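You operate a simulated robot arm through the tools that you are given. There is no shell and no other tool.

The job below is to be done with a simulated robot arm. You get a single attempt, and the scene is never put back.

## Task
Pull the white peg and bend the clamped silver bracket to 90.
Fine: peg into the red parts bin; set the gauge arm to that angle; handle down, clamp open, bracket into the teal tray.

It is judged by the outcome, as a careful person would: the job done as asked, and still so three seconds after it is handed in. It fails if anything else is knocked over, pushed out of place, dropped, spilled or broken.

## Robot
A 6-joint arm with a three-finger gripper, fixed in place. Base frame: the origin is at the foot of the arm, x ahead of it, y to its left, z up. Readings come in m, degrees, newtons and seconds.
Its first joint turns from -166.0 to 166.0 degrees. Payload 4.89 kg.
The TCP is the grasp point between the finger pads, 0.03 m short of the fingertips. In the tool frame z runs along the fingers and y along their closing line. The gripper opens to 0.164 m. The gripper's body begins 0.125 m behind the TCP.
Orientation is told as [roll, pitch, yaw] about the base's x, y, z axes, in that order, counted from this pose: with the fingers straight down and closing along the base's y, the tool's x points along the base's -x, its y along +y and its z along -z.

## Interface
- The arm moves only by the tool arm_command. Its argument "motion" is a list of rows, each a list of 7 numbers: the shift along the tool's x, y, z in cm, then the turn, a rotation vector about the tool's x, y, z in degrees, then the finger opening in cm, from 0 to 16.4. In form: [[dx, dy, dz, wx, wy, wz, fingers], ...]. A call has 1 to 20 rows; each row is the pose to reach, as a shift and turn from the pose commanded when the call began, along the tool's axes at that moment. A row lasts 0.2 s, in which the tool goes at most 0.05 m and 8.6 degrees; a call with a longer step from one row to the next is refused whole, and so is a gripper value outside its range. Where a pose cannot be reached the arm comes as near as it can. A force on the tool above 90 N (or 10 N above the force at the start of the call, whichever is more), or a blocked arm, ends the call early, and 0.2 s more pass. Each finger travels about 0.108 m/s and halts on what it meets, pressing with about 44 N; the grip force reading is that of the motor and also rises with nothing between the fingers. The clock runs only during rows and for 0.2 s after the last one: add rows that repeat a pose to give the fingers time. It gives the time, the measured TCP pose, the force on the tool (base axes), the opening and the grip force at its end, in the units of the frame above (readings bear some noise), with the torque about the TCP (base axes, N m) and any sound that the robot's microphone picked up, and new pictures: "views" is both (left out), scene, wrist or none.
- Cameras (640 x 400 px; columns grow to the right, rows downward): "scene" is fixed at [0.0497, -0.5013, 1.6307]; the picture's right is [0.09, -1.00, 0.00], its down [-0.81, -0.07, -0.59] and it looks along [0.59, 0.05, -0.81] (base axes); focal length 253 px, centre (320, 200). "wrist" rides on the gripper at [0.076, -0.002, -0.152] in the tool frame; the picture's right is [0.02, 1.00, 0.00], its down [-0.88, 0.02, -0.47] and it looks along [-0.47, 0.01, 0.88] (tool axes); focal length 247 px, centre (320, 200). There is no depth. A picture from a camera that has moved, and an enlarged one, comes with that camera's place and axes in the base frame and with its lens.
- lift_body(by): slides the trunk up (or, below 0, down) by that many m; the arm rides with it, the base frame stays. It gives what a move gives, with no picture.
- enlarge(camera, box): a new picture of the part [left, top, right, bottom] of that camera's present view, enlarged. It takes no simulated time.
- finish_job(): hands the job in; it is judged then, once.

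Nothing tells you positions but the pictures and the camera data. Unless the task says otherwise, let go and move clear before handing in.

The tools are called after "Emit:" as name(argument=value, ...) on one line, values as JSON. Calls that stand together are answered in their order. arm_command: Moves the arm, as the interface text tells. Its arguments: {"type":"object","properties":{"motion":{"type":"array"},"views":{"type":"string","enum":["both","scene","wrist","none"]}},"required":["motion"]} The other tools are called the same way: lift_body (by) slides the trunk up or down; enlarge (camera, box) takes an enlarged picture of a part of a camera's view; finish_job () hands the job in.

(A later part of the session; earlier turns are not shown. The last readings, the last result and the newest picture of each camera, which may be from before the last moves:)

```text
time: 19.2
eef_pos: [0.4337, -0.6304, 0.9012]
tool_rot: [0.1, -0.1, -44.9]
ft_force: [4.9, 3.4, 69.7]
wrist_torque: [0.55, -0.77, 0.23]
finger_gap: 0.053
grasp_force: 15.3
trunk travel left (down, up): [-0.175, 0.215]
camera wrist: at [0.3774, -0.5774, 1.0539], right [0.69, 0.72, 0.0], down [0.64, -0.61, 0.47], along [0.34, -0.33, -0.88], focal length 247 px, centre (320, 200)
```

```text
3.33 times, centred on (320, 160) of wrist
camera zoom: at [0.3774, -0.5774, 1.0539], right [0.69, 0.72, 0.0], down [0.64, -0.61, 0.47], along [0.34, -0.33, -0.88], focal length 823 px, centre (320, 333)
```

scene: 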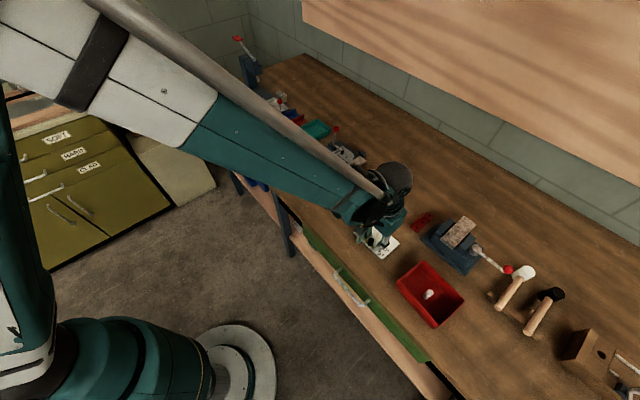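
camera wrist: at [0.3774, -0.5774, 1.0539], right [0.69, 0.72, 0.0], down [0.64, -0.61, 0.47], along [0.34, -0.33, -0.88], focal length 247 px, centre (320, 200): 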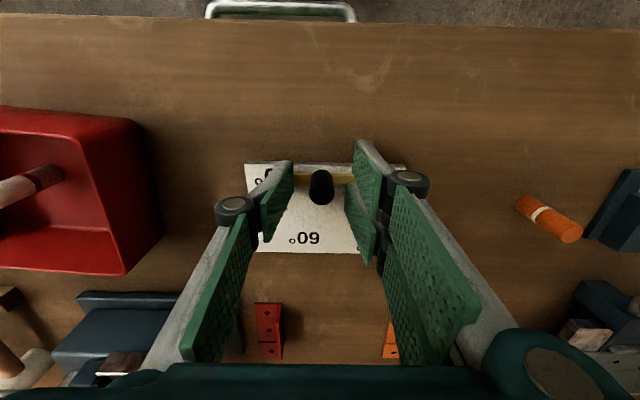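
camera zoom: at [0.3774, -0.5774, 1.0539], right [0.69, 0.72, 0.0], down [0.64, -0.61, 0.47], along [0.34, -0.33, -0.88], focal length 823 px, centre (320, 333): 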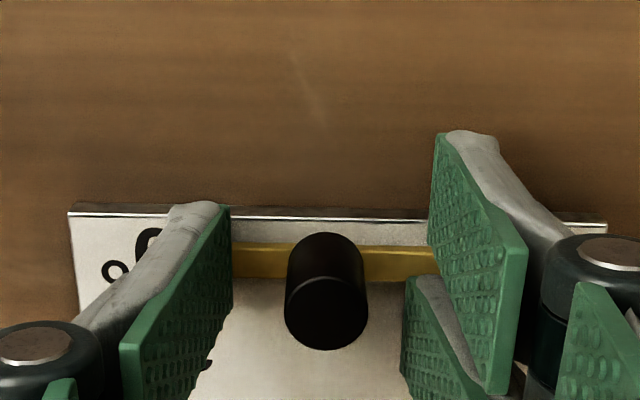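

The fingertips have touched the gauge arm or pivot (about 70 N upwards), so I'm backing up a few millimetres before closing.

Emit:
arm_command(motion=[[0, 0, -0.5, 0, 0, 0, 4.6], [0, 0, -0.5, 0, 0, 0, 4.6]], views="wrist")

Emit:
enlarge(camera="wrist", box=[240, 100, 400, 220])

```text
time: 19.8
eef_pos: [0.4328, -0.6323, 0.9046]
tool_rot: [0.0, 0.0, -45.0]
ft_force: [-0.8, 0.1, 0.5]
wrist_torque: [-0.01, -0.02, -0.01]
finger_gap: 0.0457
grasp_force: 0.1
trunk travel left (down, up): [-0.175, 0.215]
camera wrist: at [0.3771, -0.578, 1.056], right [0.69, 0.72, 0.0], down [0.64, -0.61, 0.47], along [0.34, -0.33, -0.88], focal length 247 px, centre (320, 200)
```

wrist: 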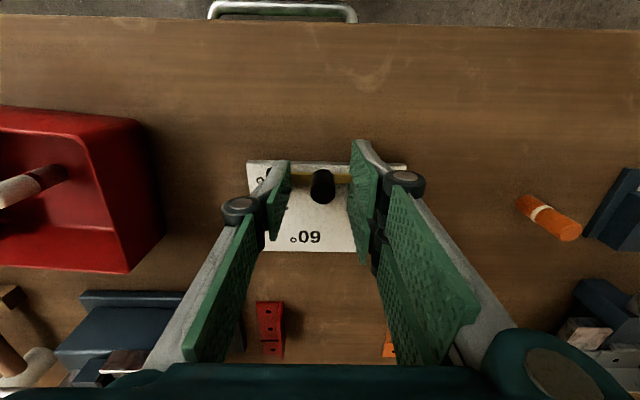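

```text
3.33 times, centred on (320, 160) of wrist
camera zoom: at [0.3771, -0.578, 1.056], right [0.69, 0.72, 0.0], down [0.64, -0.61, 0.47], along [0.34, -0.33, -0.88], focal length 823 px, centre (320, 333)
```

zoom: 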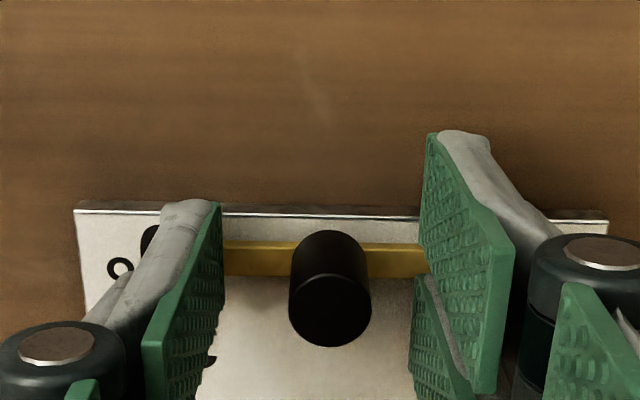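

The contact is cleared, with the fingertips about 3 mm above the arm bar and 2.4 cm of knob overlap. Closing on the knob now.

Emit:
arm_command(motion=[[0, 0, 0, 0, 0, 0, 3.2], [0, 0, 0, 0, 0, 0, 2.0], [0, 0, 0, 0, 0, 0, 1.6], [0, 0, 0, 0, 0, 0, 1.6]], views="wrist")

Emit:
enlarge(camera="wrist", box=[240, 100, 400, 220])

```text
time: 20.8
eef_pos: [0.4333, -0.6301, 0.9043]
tool_rot: [0.1, -0.1, -45.0]
ft_force: [5.8, 5.9, -1.9]
wrist_torque: [0.14, -0.12, 0.05]
finger_gap: 0.0197
grasp_force: 4.4
trunk travel left (down, up): [-0.175, 0.215]
camera wrist: at [0.3779, -0.5777, 1.0566], right [0.69, 0.72, 0.0], down [0.64, -0.61, 0.47], along [0.34, -0.33, -0.88], focal length 247 px, centre (320, 200)
```

wrist: 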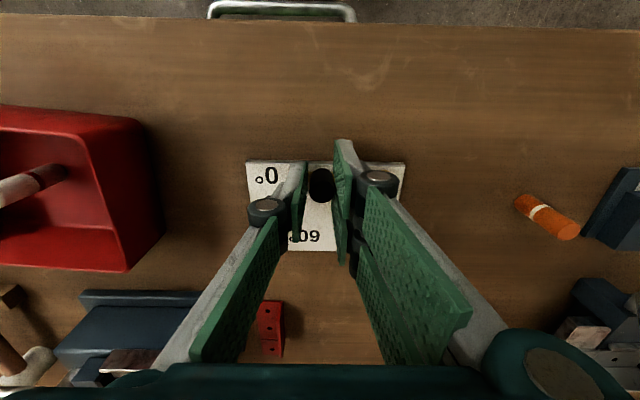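

```text
3.33 times, centred on (320, 160) of wrist
camera zoom: at [0.3779, -0.5777, 1.0566], right [0.69, 0.72, 0.0], down [0.64, -0.61, 0.47], along [0.34, -0.33, -0.88], focal length 823 px, centre (320, 333)
```

zoom: 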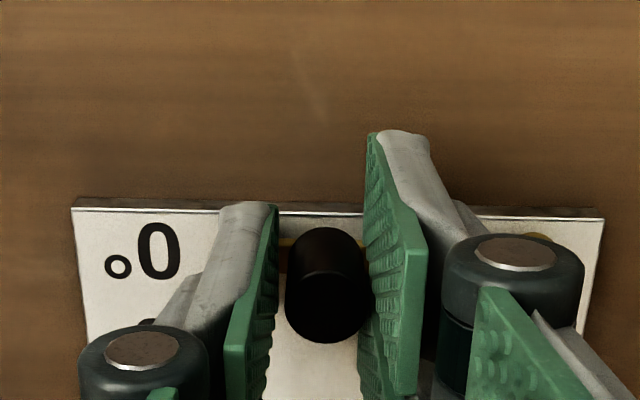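

One pad is touching and the other is nearly there (gap 19.7 mm, knob about 18 mm). I'll keep closing.

Emit:
arm_command(motion=[[0, 0.1, 0, 0, 0, 0, 1.2], [0, 0.1, 0, 0, 0, 0, 1.0], [0, 0.1, 0, 0, 0, 0, 1.0], [0, 0.1, 0, 0, 0, 0, 1.0]], views="none")

```text
time: 21.8
eef_pos: [0.4344, -0.6319, 0.9046]
tool_rot: [0.0, 0.0, -44.9]
ft_force: [3.1, 8.5, -6.1]
wrist_torque: [0.31, 0.06, 0.16]
finger_gap: 0.0166
grasp_force: 44.7
trunk travel left (down, up): [-0.175, 0.215]
```

The knob is firmly gripped. I'll swing it along the arc about the pivot, turning the tool with it, half-way first.

Emit:
arm_command(motion=[[-0.539, 0.022, 0, 0, 0, -6, 1.0], [-1.072, 0.099, 0, 0, 0, -12, 1.0], [-1.594, 0.232, 0, 0, 0, -18, 1.0], [-2.1, 0.42, 0, 0, 0, -24, 1.0], [-2.583, 0.658, 0, 0, 0, -30, 1.0], [-3.039, 0.947, 0, 0, 0, -36, 1.0], [-3.462, 1.28, 0, 0, 0, -42, 1.0], [-3.848, 1.657, 0, 0, 0, -48, 1.0]], views="wrist")

Emit:
enlarge(camera="wrist", box=[220, 80, 420, 230])

```text
time: 23.6
eef_pos: [0.4733, -0.6471, 0.9045]
tool_rot: [-0.1, 0.0, 3.1]
ft_force: [-4.8, 12.4, -3.4]
wrist_torque: [0.36, 0.62, 0.2]
finger_gap: 0.0166
grasp_force: 44.9
trunk travel left (down, up): [-0.175, 0.215]
camera wrist: at [0.3966, -0.6515, 1.0567], right [-0.07, 1.0, 0.0], down [0.88, 0.07, 0.47], along [0.47, 0.04, -0.88], focal length 247 px, centre (320, 200)
```

wrist: 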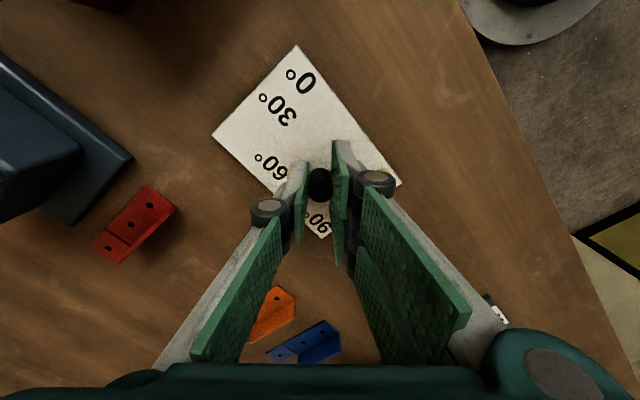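

```text
2.67 times, centred on (320, 155) of wrist
camera zoom: at [0.3966, -0.6515, 1.0567], right [-0.07, 1.0, 0.0], down [0.88, 0.07, 0.47], along [0.47, 0.04, -0.88], focal length 659 px, centre (320, 320)
```

zoom: 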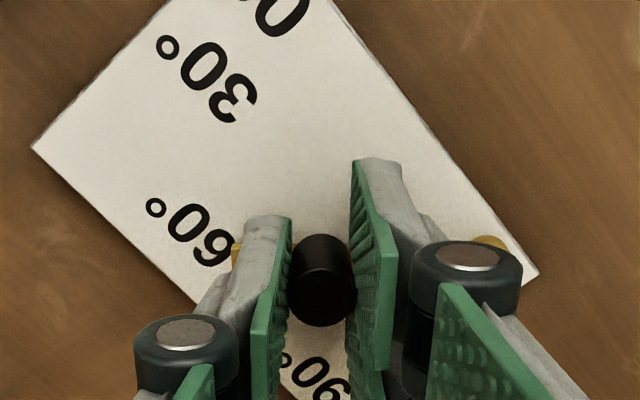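

The arm follows smoothly. I'll complete the second half of the swing.

Emit:
arm_command(motion=[[-0.535, 0.03, 0, 0, 0, -6, 1.0], [-1.065, 0.11, 0, 0, 0, -12, 1.0], [-1.585, 0.25, 0, 0, 0, -18, 1.0], [-2.085, 0.44, 0, 0, 0, -24, 1.0], [-2.565, 0.68, 0, 0, 0, -30, 1.0], [-3.015, 0.97, 0, 0, 0, -36, 1.0], [-3.435, 1.3, 0, 0, 0, -42, 1.0], [-3.435, 1.3, 0, 0, 0, -42, 1.0]], views="wrist")

Emit:
enlarge(camera="wrist", box=[220, 80, 420, 230])

```text
time: 25.4
eef_pos: [0.5058, -0.6332, 0.903]
tool_rot: [-0.1, 0.0, 45.0]
ft_force: [6.3, -7.9, 33.1]
wrist_torque: [-0.23, -0.18, 0.04]
finger_gap: 0.0165
grasp_force: 44.9
trunk travel left (down, up): [-0.175, 0.215]
camera wrist: at [0.4524, -0.687, 1.0562], right [-0.72, 0.69, 0.0], down [0.61, 0.64, 0.47], along [0.33, 0.34, -0.88], focal length 247 px, centre (320, 200)
```

wrist: 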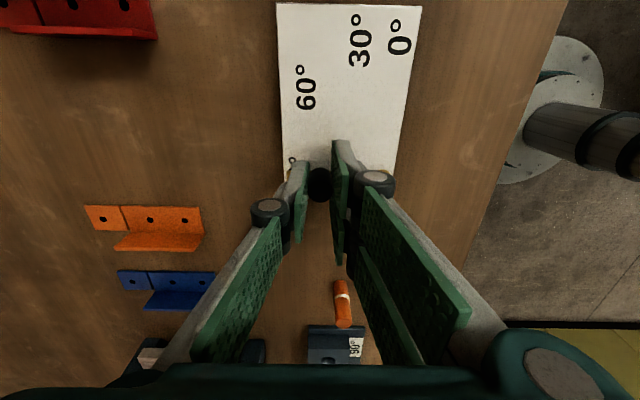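

```text
2.67 times, centred on (320, 155) of wrist
camera zoom: at [0.4524, -0.687, 1.0562], right [-0.72, 0.69, 0.0], down [0.61, 0.64, 0.47], along [0.33, 0.34, -0.88], focal length 659 px, centre (320, 320)
```

zoom: 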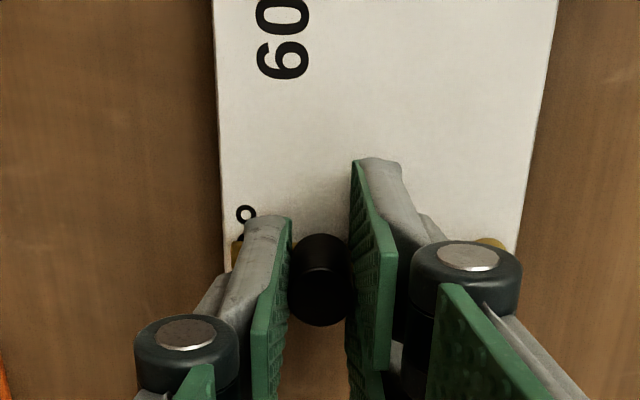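

The arm now points close to the 90° label (about 88.5° by the readings). I'll nudge it the last degree, release, rise and check.

Emit:
arm_command(motion=[[-0.12, -0.05, -0.1, 0, 0, -1.5, 1.0], [-0.12, -0.05, -0.1, 0, 0, -1.5, 1.0], [-0.12, -0.05, -0.1, 0, 0, -1.5, 2.5], [-0.12, -0.05, -0.1, 0, 0, -1.5, 4.0], [-0.12, -0.05, -0.1, 0, 0, -1.5, 4.0], [-0.12, -0.05, -3, 0, 0, -1.5, 4.0], [-0.12, -0.05, -7, 0, 0, -1.5, 4.0], [-0.12, -0.05, -11, 0, 0, -1.5, 6.0], [-0.12, -0.05, -15, 0, 0, -1.5, 10.0]], views="both")

Emit:
enlarge(camera="wrist", box=[220, 30, 420, 180])

Emit:
enlarge(camera="scene", box=[345, 205, 405, 265])

```text
time: 27.4
eef_pos: [0.5065, -0.6285, 1.0533]
tool_rot: [0.0, 0.0, 46.5]
ft_force: [0.8, -0.2, -1.1]
wrist_torque: [0.14, 0.1, -0.05]
finger_gap: 0.1001
grasp_force: 0.1
trunk travel left (down, up): [-0.175, 0.215]
camera wrist: at [0.4547, -0.6842, 1.2065], right [-0.74, 0.67, 0.0], down [0.59, 0.65, 0.47], along [0.32, 0.35, -0.88], focal length 247 px, centre (320, 200)
```

scene: 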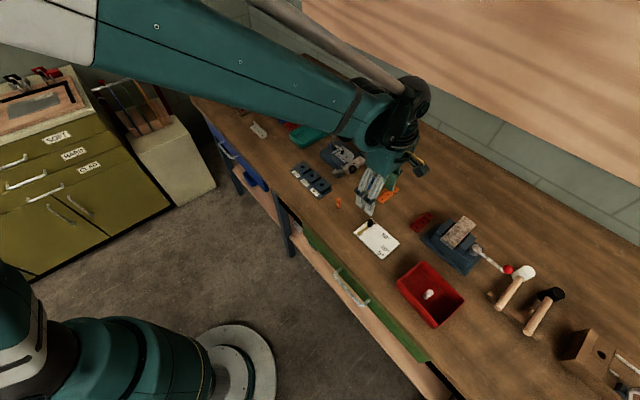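
wrist: 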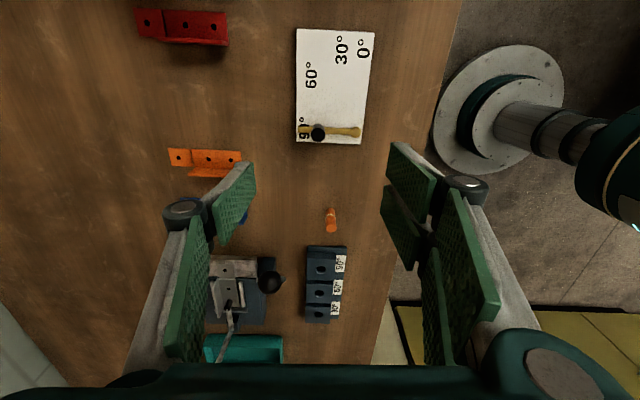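

```text
2.67 times, centred on (320, 105) of wrist
camera zoom: at [0.4547, -0.6842, 1.2065], right [-0.74, 0.67, 0.0], down [0.59, 0.65, 0.47], along [0.32, 0.35, -0.88], focal length 659 px, centre (320, 453)
```

zoom: 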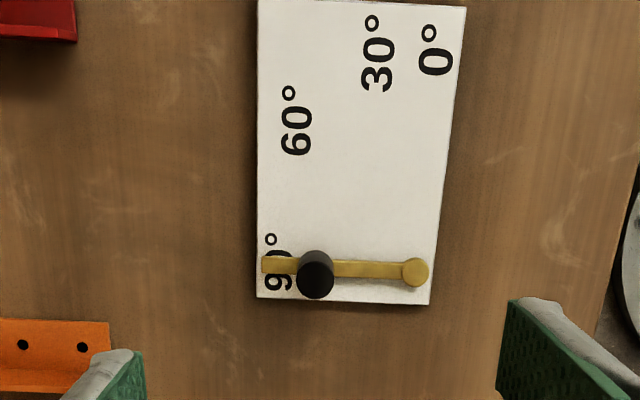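

```text
6.67 times, centred on (375, 235) of scene
camera zoom: at [0.0497, -0.5013, 1.6307], right [0.09, -1.0, 0.0], down [-0.81, -0.07, -0.59], along [0.59, 0.05, -0.81], focal length 1685 px, centre (-47, -33)
```

zoom: 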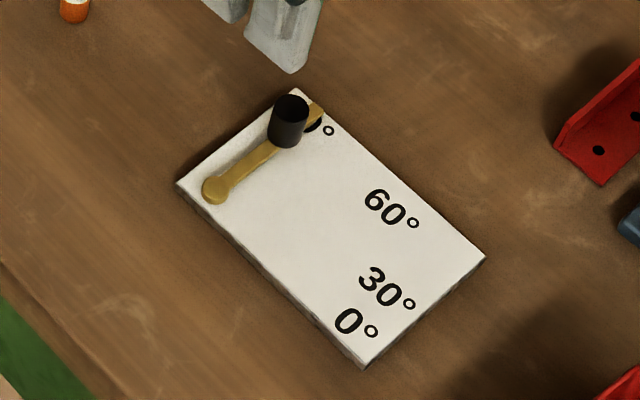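

The gauge arm now points through the 90° label, parallel to the card's end. Next is the bender. The current yaw of about 46° puts the closing line along the hinge axis, which suits gripping the black ball, so I'll move above the ball and look.

Emit:
arm_command(motion=[[0, 0, -4, 0, 0, 0, 10], [-3, -1.1, -7.7, 0, 0, 0.6, 10], [-6.5, -2.4, -9, 0, 0, 0.6, 10], [-10, -3.7, -9, 0, 0, 0.6, 10], [-13, -4.8, -9, 0, 0, 0.6, 10], [-14.7, -5.4, -9, 0, 0, 0.6, 10]], views="both")

Emit:
enlarge(camera="wrist", box=[200, 80, 420, 260])

Emit:
enlarge(camera="scene", box=[300, 120, 390, 190])

```text
time: 28.8
eef_pos: [0.65, -0.5627, 1.1452]
tool_rot: [0.0, 0.0, 45.7]
ft_force: [0.0, -1.8, -0.2]
wrist_torque: [0.08, -0.02, 0.01]
finger_gap: 0.1001
grasp_force: 0.1
trunk travel left (down, up): [-0.175, 0.215]
camera wrist: at [0.5972, -0.6176, 1.2978], right [-0.73, 0.68, 0.0], down [0.6, 0.65, 0.47], along [0.32, 0.35, -0.88], focal length 247 px, centre (320, 200)
```

scene: 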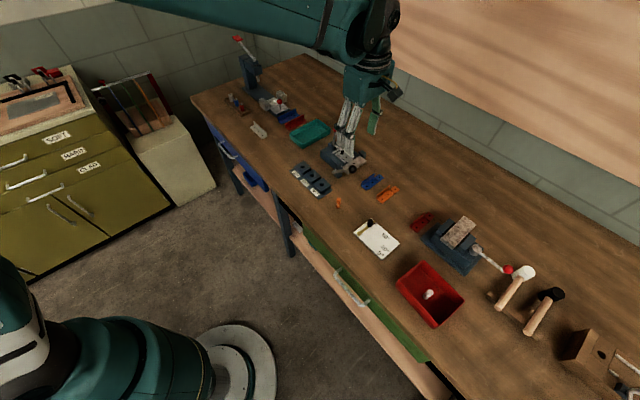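
wrist: 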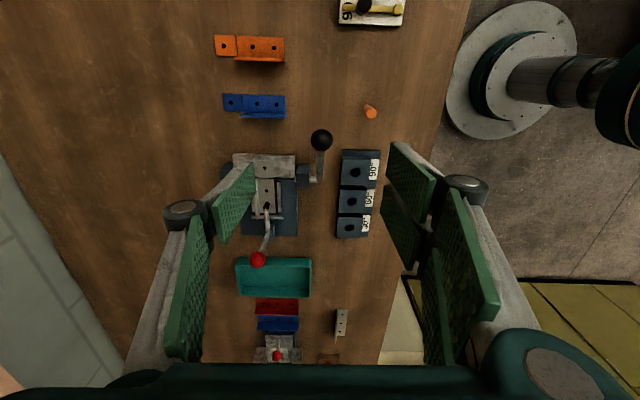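

```text
2.22 times, centred on (310, 170) of wrist
camera zoom: at [0.5972, -0.6176, 1.2978], right [-0.73, 0.68, 0.0], down [0.6, 0.65, 0.47], along [0.32, 0.35, -0.88], focal length 549 px, centre (342, 267)
```

zoom: 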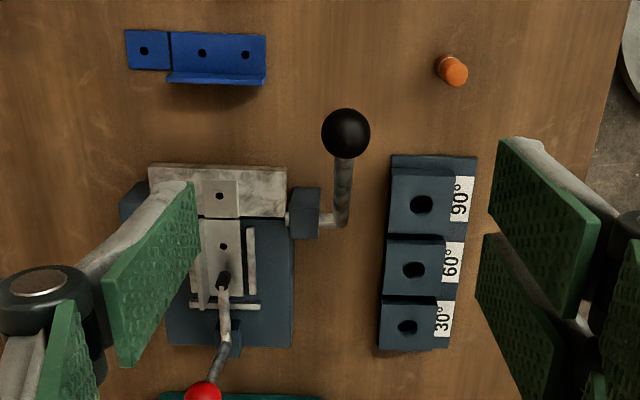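

```text
5.71 times, centred on (345, 155) of scene
camera zoom: at [0.0497, -0.5013, 1.6307], right [0.09, -1.0, 0.0], down [-0.81, -0.07, -0.59], along [0.59, 0.05, -0.81], focal length 1445 px, centre (177, 457)
```

zoom: 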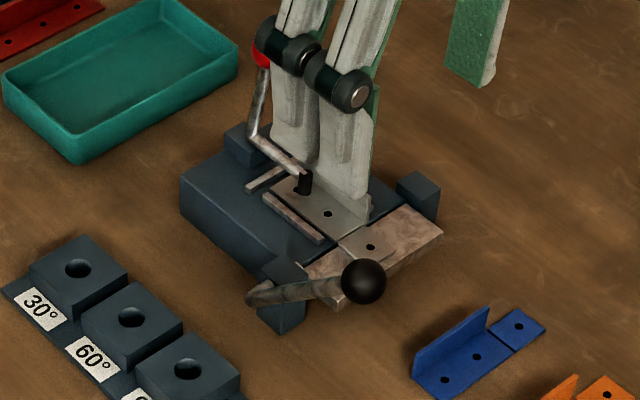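

The black ball is centred at about (0.648,-0.560,0.996), about 2.8 cm across. The hinge is near (0.714,-0.498,0.907), so the lever starts about 45° up and outward. I'll lower over the ball with the fingers on either side along the hinge axis.

Emit:
arm_command(motion=[[0, 0.3, 3, 0, 0, 0, 8], [0, 0.3, 7, 0, 0, 0, 6.5], [0, 0.3, 11, 0, 0, 0, 6], [0, 0.3, 13.5, 0, 0, 0, 6], [0, 0.3, 14.8, 0, 0, 0, 6]], views="both")

Emit:
enlarge(camera="wrist", box=[220, 100, 420, 260])

Emit:
enlarge(camera="scene", box=[300, 120, 390, 190])

```text
time: 30.0
eef_pos: [0.6469, -0.558, 0.9955]
tool_rot: [-0.1, 0.0, 45.9]
ft_force: [-0.5, -0.4, 0.3]
wrist_torque: [0.0, -0.01, 0.01]
finger_gap: 0.0598
grasp_force: 0.0
trunk travel left (down, up): [-0.175, 0.215]
camera wrist: at [0.5942, -0.6136, 1.1468], right [-0.73, 0.68, 0.0], down [0.6, 0.65, 0.47], along [0.32, 0.35, -0.88], focal length 247 px, centre (320, 200)
```

scene: 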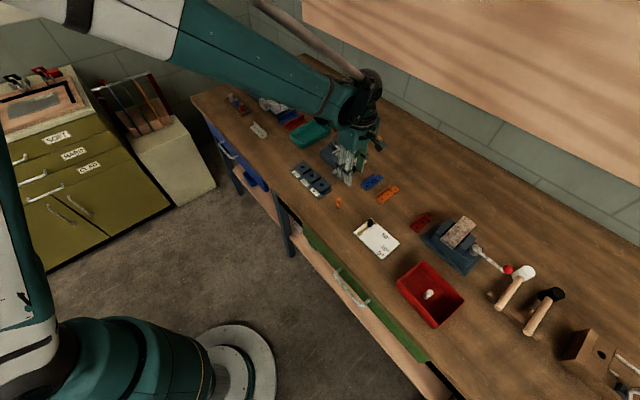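
wrist: 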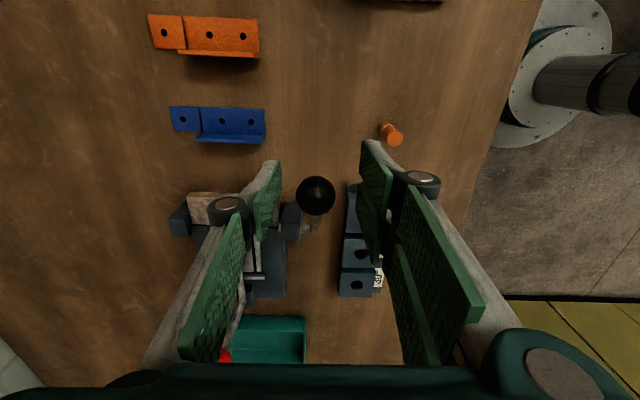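

```text
2.50 times, centred on (320, 180) of wrist
camera zoom: at [0.5942, -0.6136, 1.1468], right [-0.73, 0.68, 0.0], down [0.6, 0.65, 0.47], along [0.32, 0.35, -0.88], focal length 617 px, centre (320, 250)
```

zoom: 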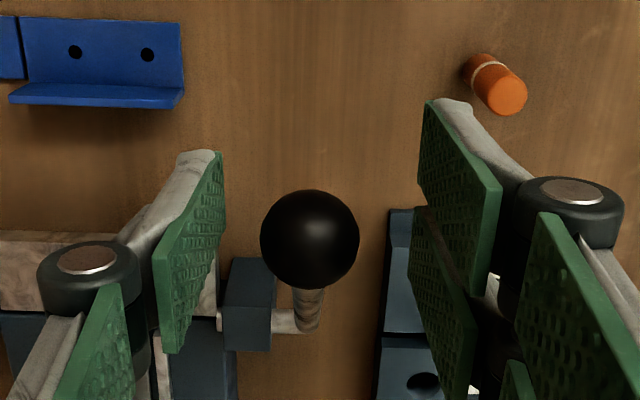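

```text
5.71 times, centred on (345, 155) of scene
camera zoom: at [0.0497, -0.5013, 1.6307], right [0.09, -1.0, 0.0], down [-0.81, -0.07, -0.59], along [0.59, 0.05, -0.81], focal length 1445 px, centre (177, 457)
```

zoom: 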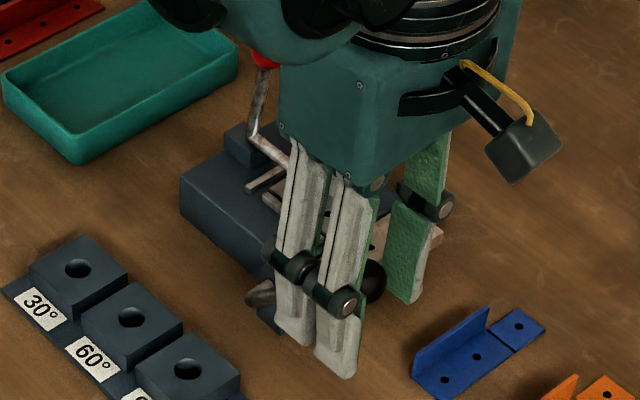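

The ball is about 3.5 mm towards one finger, so I'll recentre along the closing line and then close.

Emit:
arm_command(motion=[[-0.1, -0.35, 0, 0, 0, 0, 6], [-0.1, -0.35, 0, 0, 0, 0, 4.0], [-0.1, -0.35, 0, 0, 0, 0, 2.6], [-0.1, -0.35, 0, 0, 0, 0, 1.5], [-0.1, -0.35, 0, 0, 0, 0, 1.5], [-0.1, -0.35, 0, 0, 0, 0, 1.5]], views="wrist")

Emit:
enlarge(camera="wrist", box=[220, 100, 420, 260])

```text
time: 31.4
eef_pos: [0.6499, -0.5603, 0.9948]
tool_rot: [0.0, 0.0, 45.9]
ft_force: [-16.8, 20.0, -12.6]
wrist_torque: [-0.59, 0.7, 0.04]
finger_gap: 0.0253
grasp_force: 44.6
trunk travel left (down, up): [-0.175, 0.215]
camera wrist: at [0.5971, -0.6152, 1.1475], right [-0.73, 0.68, 0.0], down [0.6, 0.65, 0.47], along [0.32, 0.35, -0.88], focal length 247 px, centre (320, 200)
```

wrist: 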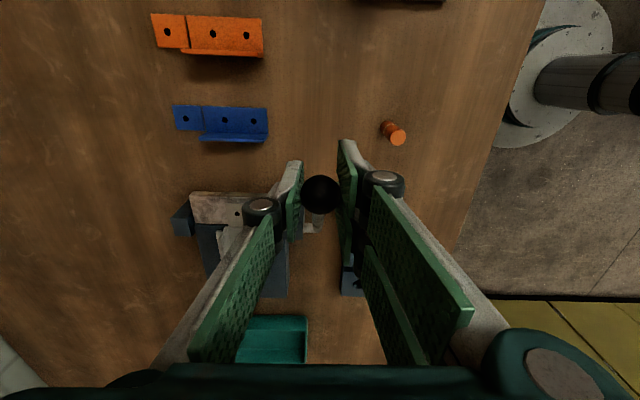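

```text
2.50 times, centred on (320, 180) of wrist
camera zoom: at [0.5971, -0.6152, 1.1475], right [-0.73, 0.68, 0.0], down [0.6, 0.65, 0.47], along [0.32, 0.35, -0.88], focal length 617 px, centre (320, 250)
```

zoom: 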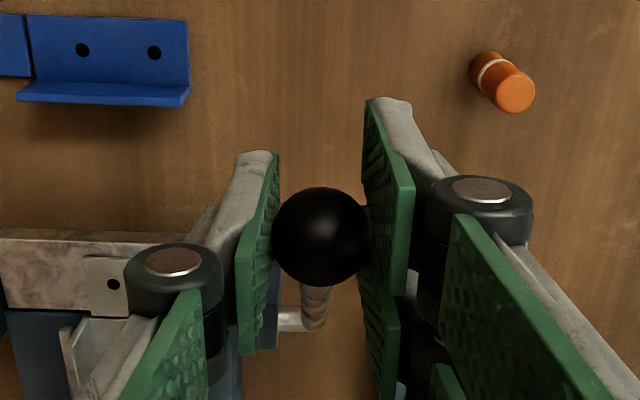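

The ball is gripped, with some sideways strain that I'll relieve. I'll begin the arc about the hinge with a small 10° test and watch the forces.

Emit:
arm_command(motion=[[0, 0.2, 0, 0, 0, 0, 1.5], [-0.39, 0.2, -0.38, 0, 0, 0, 1.5], [-0.8, 0.2, -0.74, 0, 0, 0, 1.5], [-1.22, 0.2, -1.09, 0, 0, 0, 1.5], [-1.66, 0.2, -1.42, 0, 0, 0, 1.5]], views="both")

Emit:
enlarge(camera="wrist", box=[180, 100, 380, 260])

```text
time: 32.6
eef_pos: [0.6606, -0.5477, 1.0108]
tool_rot: [-0.1, 0.0, 46.0]
ft_force: [-4.1, -3.9, -8.3]
wrist_torque: [-0.86, 0.83, 0.06]
finger_gap: 0.0253
grasp_force: 45.0
trunk travel left (down, up): [-0.175, 0.215]
camera wrist: at [0.608, -0.604, 1.163], right [-0.73, 0.68, 0.0], down [0.6, 0.65, 0.47], along [0.32, 0.35, -0.88], focal length 247 px, centre (320, 200)
```

scene: 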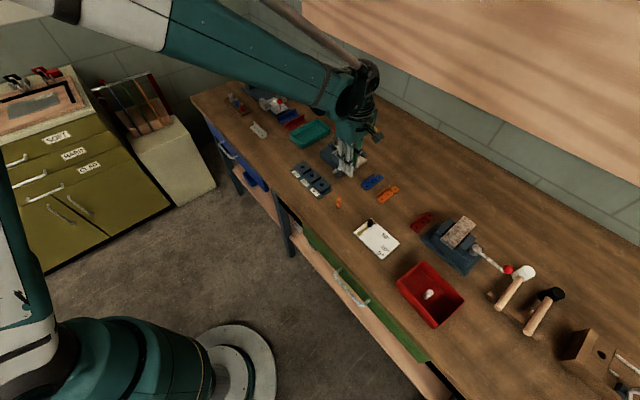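
wrist: 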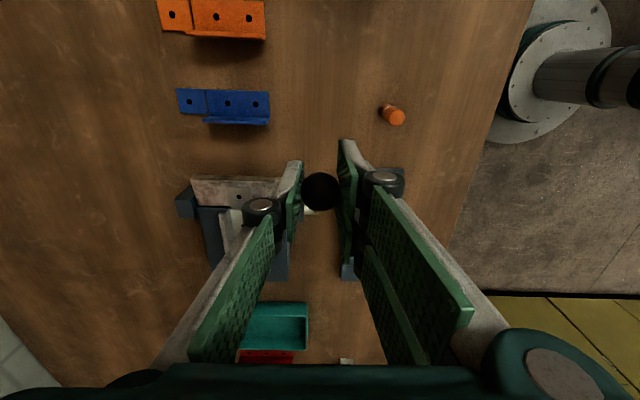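

```text
2.50 times, centred on (280, 180) of wrist
camera zoom: at [0.608, -0.604, 1.163], right [-0.73, 0.68, 0.0], down [0.6, 0.65, 0.47], along [0.32, 0.35, -0.88], focal length 617 px, centre (420, 250)
```

zoom: 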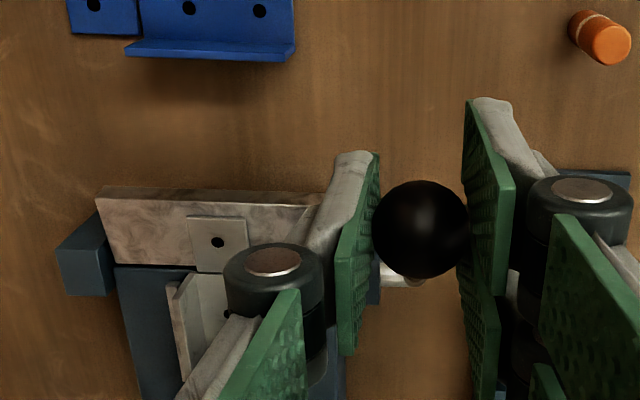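

The leaf lifts with little force. I'll continue the arc to about 50°.

Emit:
arm_command(motion=[[-0.92, 0, -0.59, 0, 0, 0, 1.5], [-1.89, 0, -1.11, 0, 0, 0, 1.5], [-2.89, 0, -1.53, 0, 0, 0, 1.5], [-3.93, 0, -1.87, 0, 0, 0, 1.5], [-5.0, 0, -2.11, 0, 0, 0, 1.5], [-6.08, 0, -2.26, 0, 0, 0, 1.5], [-7.18, 0, -2.32, 0, 0, 0, 1.5], [-8.27, 0, -2.28, 0, 0, 0, 1.5]], views="both")

Emit:
enlarge(camera="wrist", box=[180, 100, 380, 260])

Emit:
enlarge(camera="scene", box=[300, 120, 390, 190])

```text
time: 34.4
eef_pos: [0.7199, -0.4894, 1.0322]
tool_rot: [-0.1, -0.2, 45.9]
ft_force: [23.4, -32.7, 15.4]
wrist_torque: [-0.74, 0.48, 0.13]
finger_gap: 0.0257
grasp_force: 45.3
trunk travel left (down, up): [-0.175, 0.215]
camera wrist: at [0.6664, -0.5449, 1.1852], right [-0.73, 0.68, 0.0], down [0.6, 0.65, 0.47], along [0.32, 0.35, -0.88], focal length 247 px, centre (320, 200)
```

scene: 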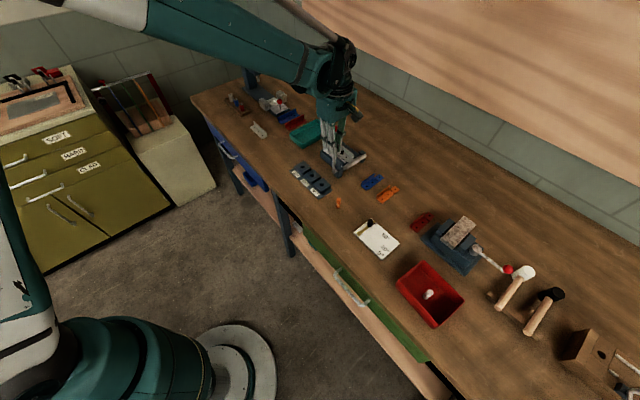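
wrist: 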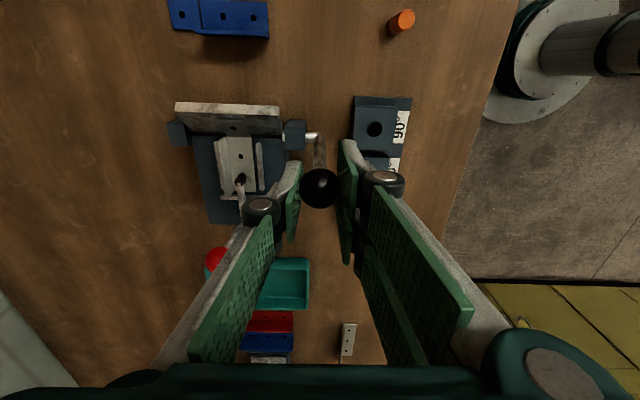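

```text
2.50 times, centred on (280, 180) of wrist
camera zoom: at [0.6664, -0.5449, 1.1852], right [-0.73, 0.68, 0.0], down [0.6, 0.65, 0.47], along [0.32, 0.35, -0.88], focal length 617 px, centre (420, 250)
```

zoom: 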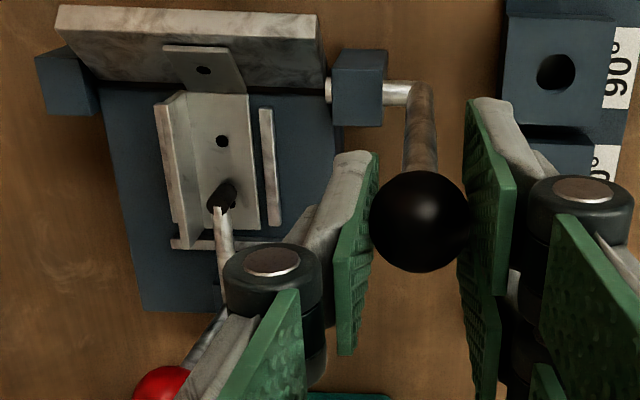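

```text
5.71 times, centred on (345, 155) of scene
camera zoom: at [0.0497, -0.5013, 1.6307], right [0.09, -1.0, 0.0], down [-0.81, -0.07, -0.59], along [0.59, 0.05, -0.81], focal length 1445 px, centre (177, 457)
```

zoom: 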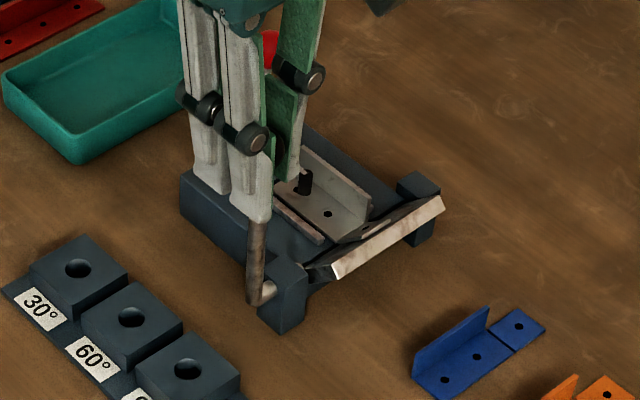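

The bend tracks well at about 50°. The sideways force shows the lever plane runs about 2.5° off my path, so I'll correct that and continue to about 80°.

Emit:
arm_command(motion=[[0, -0.3, 0, 0, 0, 0, 1.5], [-1.09, -0.42, 0.13, 0, 0, 0, 1.5], [-2.16, -0.48, 0.36, 0, 0, 0, 1.5], [-3.2, -0.53, 0.69, 0, 0, 0, 1.5], [-4.22, -0.58, 1.1, 0, 0, 0, 1.5], [-5.19, -0.62, 1.6, 0, 0, 0, 1.5], [-6.11, -0.66, 2.18, 0, 0, 0, 1.5]], views="both")

Emit:
enlarge(camera="wrist", box=[160, 50, 380, 220])

Emit:
enlarge(camera="scene", box=[300, 120, 390, 190])

```text
time: 36.0
eef_pos: [0.7636, -0.4486, 1.0125]
tool_rot: [0.0, 0.0, 45.9]
ft_force: [-19.7, 20.0, 4.8]
wrist_torque: [-0.1, 0.01, -0.02]
finger_gap: 0.026
grasp_force: 13.6
trunk travel left (down, up): [-0.175, 0.215]
camera wrist: at [0.7096, -0.5038, 1.165], right [-0.73, 0.68, 0.0], down [0.6, 0.65, 0.47], along [0.32, 0.35, -0.88], focal length 247 px, centre (320, 200)
```

scene: 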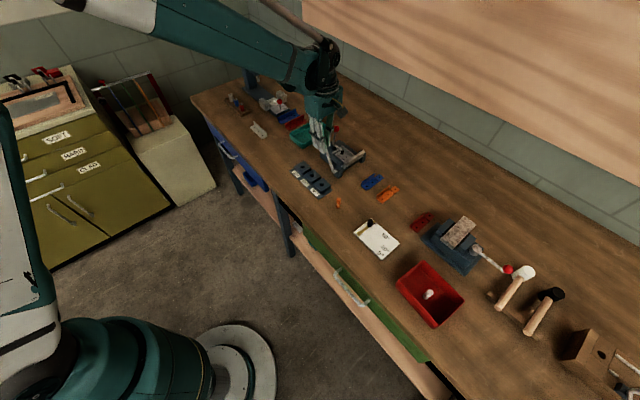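
wrist: 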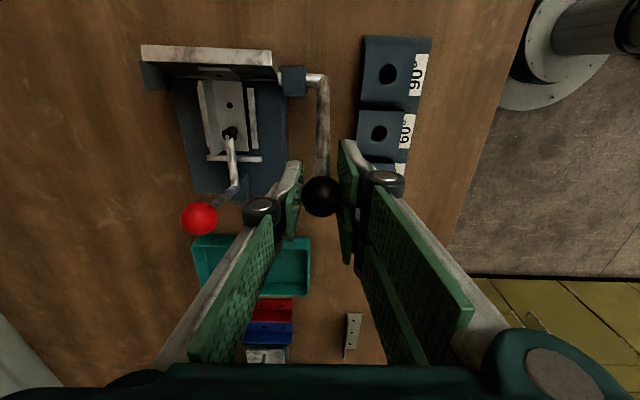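

```text
2.35 times, centred on (270, 135) of wrist
camera zoom: at [0.7096, -0.5038, 1.165], right [-0.73, 0.68, 0.0], down [0.6, 0.65, 0.47], along [0.32, 0.35, -0.88], focal length 581 px, centre (438, 353)
```

zoom: 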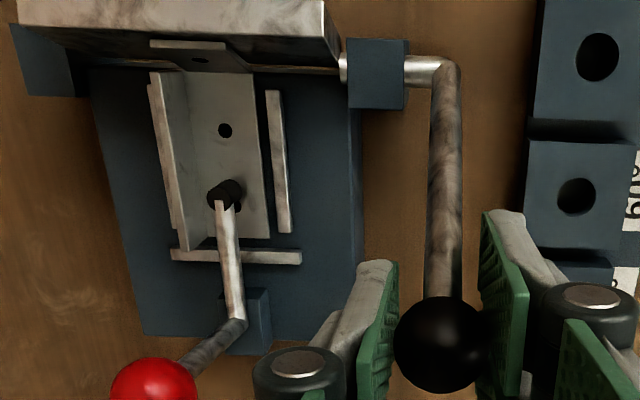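

```text
5.71 times, centred on (345, 155) of scene
camera zoom: at [0.0497, -0.5013, 1.6307], right [0.09, -1.0, 0.0], down [-0.81, -0.07, -0.59], along [0.59, 0.05, -0.81], focal length 1445 px, centre (177, 457)
```

zoom: 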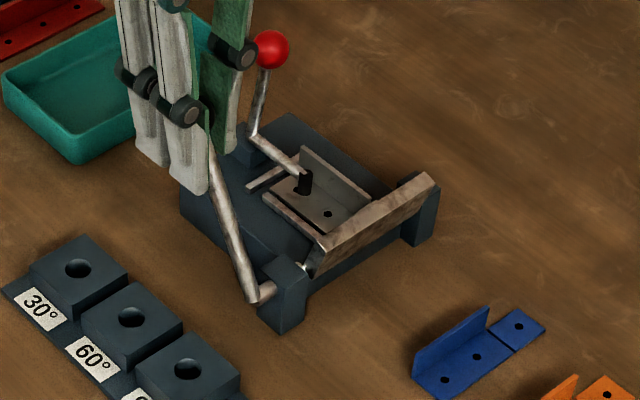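

At about 78–80° now. I'll ease the sideways offset and finish the arc to 90°, then check the leaf against vertical.

Emit:
arm_command(motion=[[0, 0.25, 0, 0, 0, 0, 1.5], [-0.74, 0.23, 0.51, 0, 0, 0, 1.5], [-1.44, 0.2, 1.06, 0, 0, 0, 1.5], [-2.14, 0.17, 1.71, 0, 0, 0, 1.5], [-2.14, 0.17, 1.71, 0, 0, 0, 1.5]], views="both")

Emit:
enlarge(camera="wrist", box=[160, 30, 380, 200])

Emit:
enlarge(camera="scene", box=[310, 130, 380, 190])

```text
time: 37.2
eef_pos: [0.7769, -0.4329, 0.9946]
tool_rot: [0.0, 0.0, 45.8]
ft_force: [-5.7, 2.1, 6.1]
wrist_torque: [-0.59, 0.45, 0.02]
finger_gap: 0.0243
grasp_force: 44.6
trunk travel left (down, up): [-0.175, 0.215]
camera wrist: at [0.7246, -0.488, 1.1465], right [-0.73, 0.68, 0.0], down [0.6, 0.65, 0.47], along [0.32, 0.35, -0.88], focal length 247 px, centre (320, 200)
```

scene: 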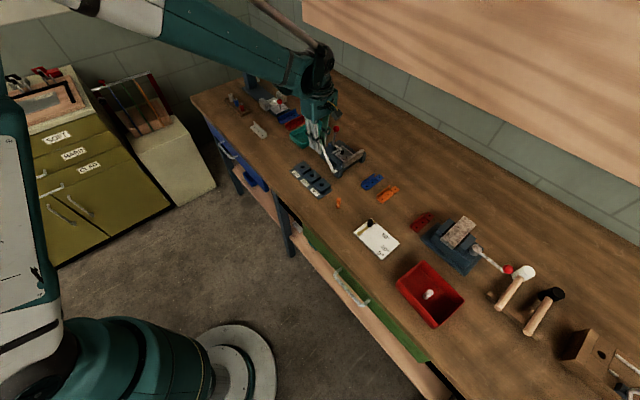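
wrist: 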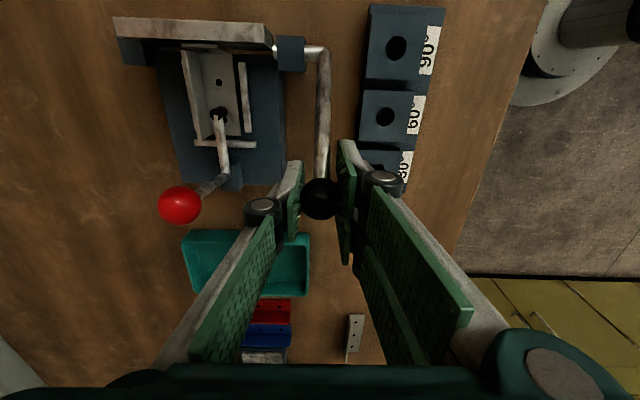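

```text
2.35 times, centred on (270, 115) of wrist
camera zoom: at [0.7246, -0.488, 1.1465], right [-0.73, 0.68, 0.0], down [0.6, 0.65, 0.47], along [0.32, 0.35, -0.88], focal length 581 px, centre (438, 400)
```

zoom: 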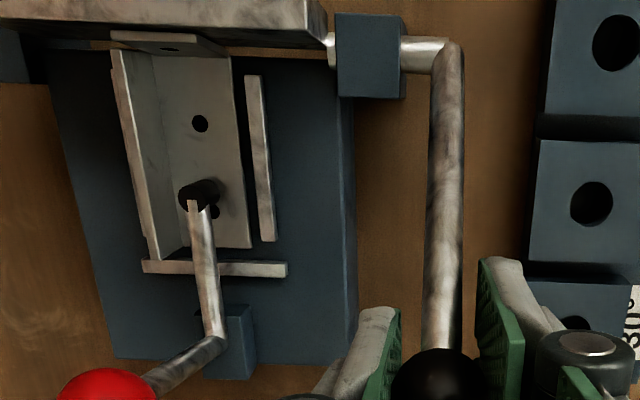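

```text
6.67 times, centred on (345, 160) of scene
camera zoom: at [0.0497, -0.5013, 1.6307], right [0.09, -1.0, 0.0], down [-0.81, -0.07, -0.59], along [0.59, 0.05, -0.81], focal length 1685 px, centre (153, 467)
```

zoom: 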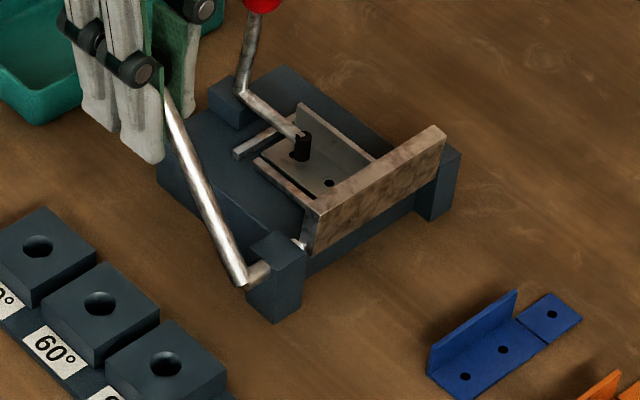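

The readings put the lever at about 90° of travel. I'll examine the leaf and the bent tab more closely before lowering the handle.

Emit:
enlarge(camera="scene", box=[335, 140, 365, 170])

Emit:
enlarge(camera="wrist", box=[110, 10, 310, 80])

Emit:
enlarge(camera="wrist", box=[270, 160, 370, 240])

```text
13.33 times, centred on (350, 155) of scene
camera zoom: at [0.0497, -0.5013, 1.6307], right [0.09, -1.0, 0.0], down [-0.81, -0.07, -0.59], along [0.59, 0.05, -0.81], focal length 3371 px, centre (-80, 800)
```

zoom: 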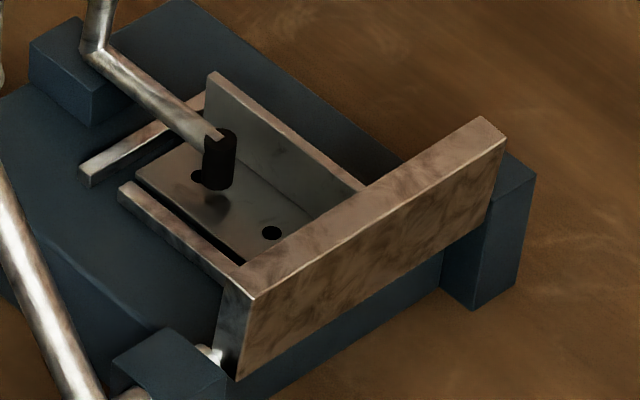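

```text
3.20 times, centred on (210, 45) of wrist
camera zoom: at [0.7246, -0.488, 1.1465], right [-0.73, 0.68, 0.0], down [0.6, 0.65, 0.47], along [0.32, 0.35, -0.88], focal length 790 px, centre (672, 696)
```

zoom: 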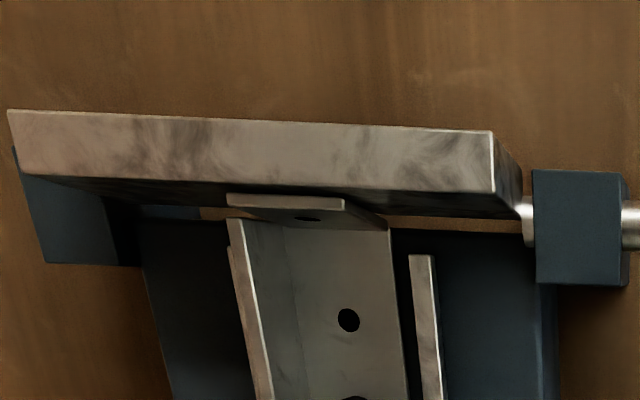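

```text
5.00 times, centred on (320, 200) of wrist
camera zoom: at [0.7246, -0.488, 1.1465], right [-0.73, 0.68, 0.0], down [0.6, 0.65, 0.47], along [0.32, 0.35, -0.88], focal length 1235 px, centre (320, 200)
```

zoom: 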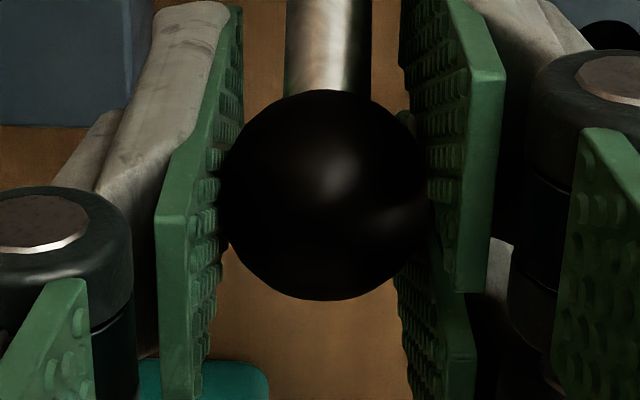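

The readings and the pictures disagree by a few degrees, so I want a finer look at the leaf's end face and the lever before deciding.

Emit:
enlarge(camera="scene", box=[338, 146, 356, 158])

Emit:
enlarge(camera="scene", box=[318, 138, 348, 178])

Emit:
enlarge(camera="scene", box=[360, 142, 378, 158])

```text
16.00 times, centred on (347, 152) of scene
camera zoom: at [0.0497, -0.5013, 1.6307], right [0.09, -1.0, 0.0], down [-0.81, -0.07, -0.59], along [0.59, 0.05, -0.81], focal length 4045 px, centre (-112, 968)
```

zoom: 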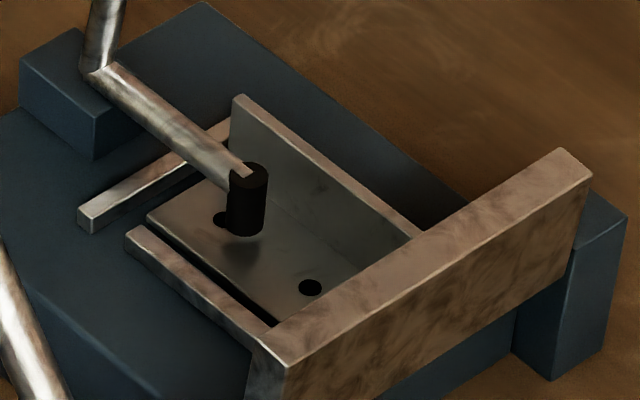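

```text
10.00 times, centred on (333, 158) of scene
camera zoom: at [0.0497, -0.5013, 1.6307], right [0.09, -1.0, 0.0], down [-0.81, -0.07, -0.59], along [0.59, 0.05, -0.81], focal length 2528 px, centre (190, 620)
```

zoom: 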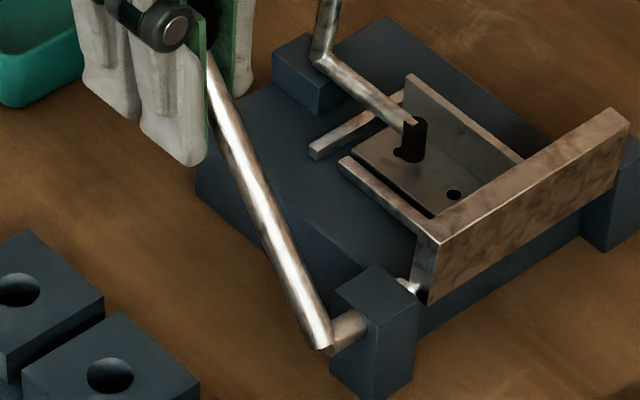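

```text
16.00 times, centred on (369, 150) of scene
camera zoom: at [0.0497, -0.5013, 1.6307], right [0.09, -1.0, 0.0], down [-0.81, -0.07, -0.59], along [0.59, 0.05, -0.81], focal length 4045 px, centre (-464, 1000)
```

zoom: 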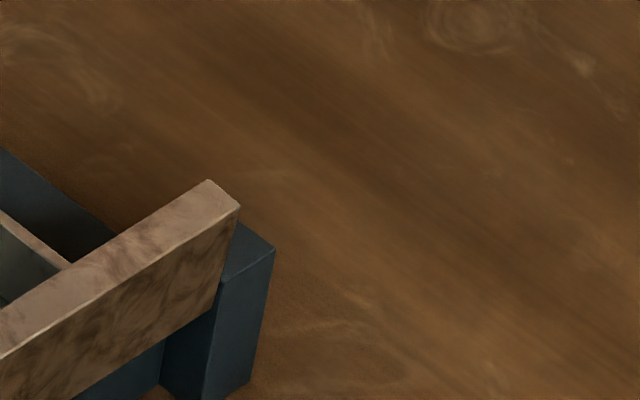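

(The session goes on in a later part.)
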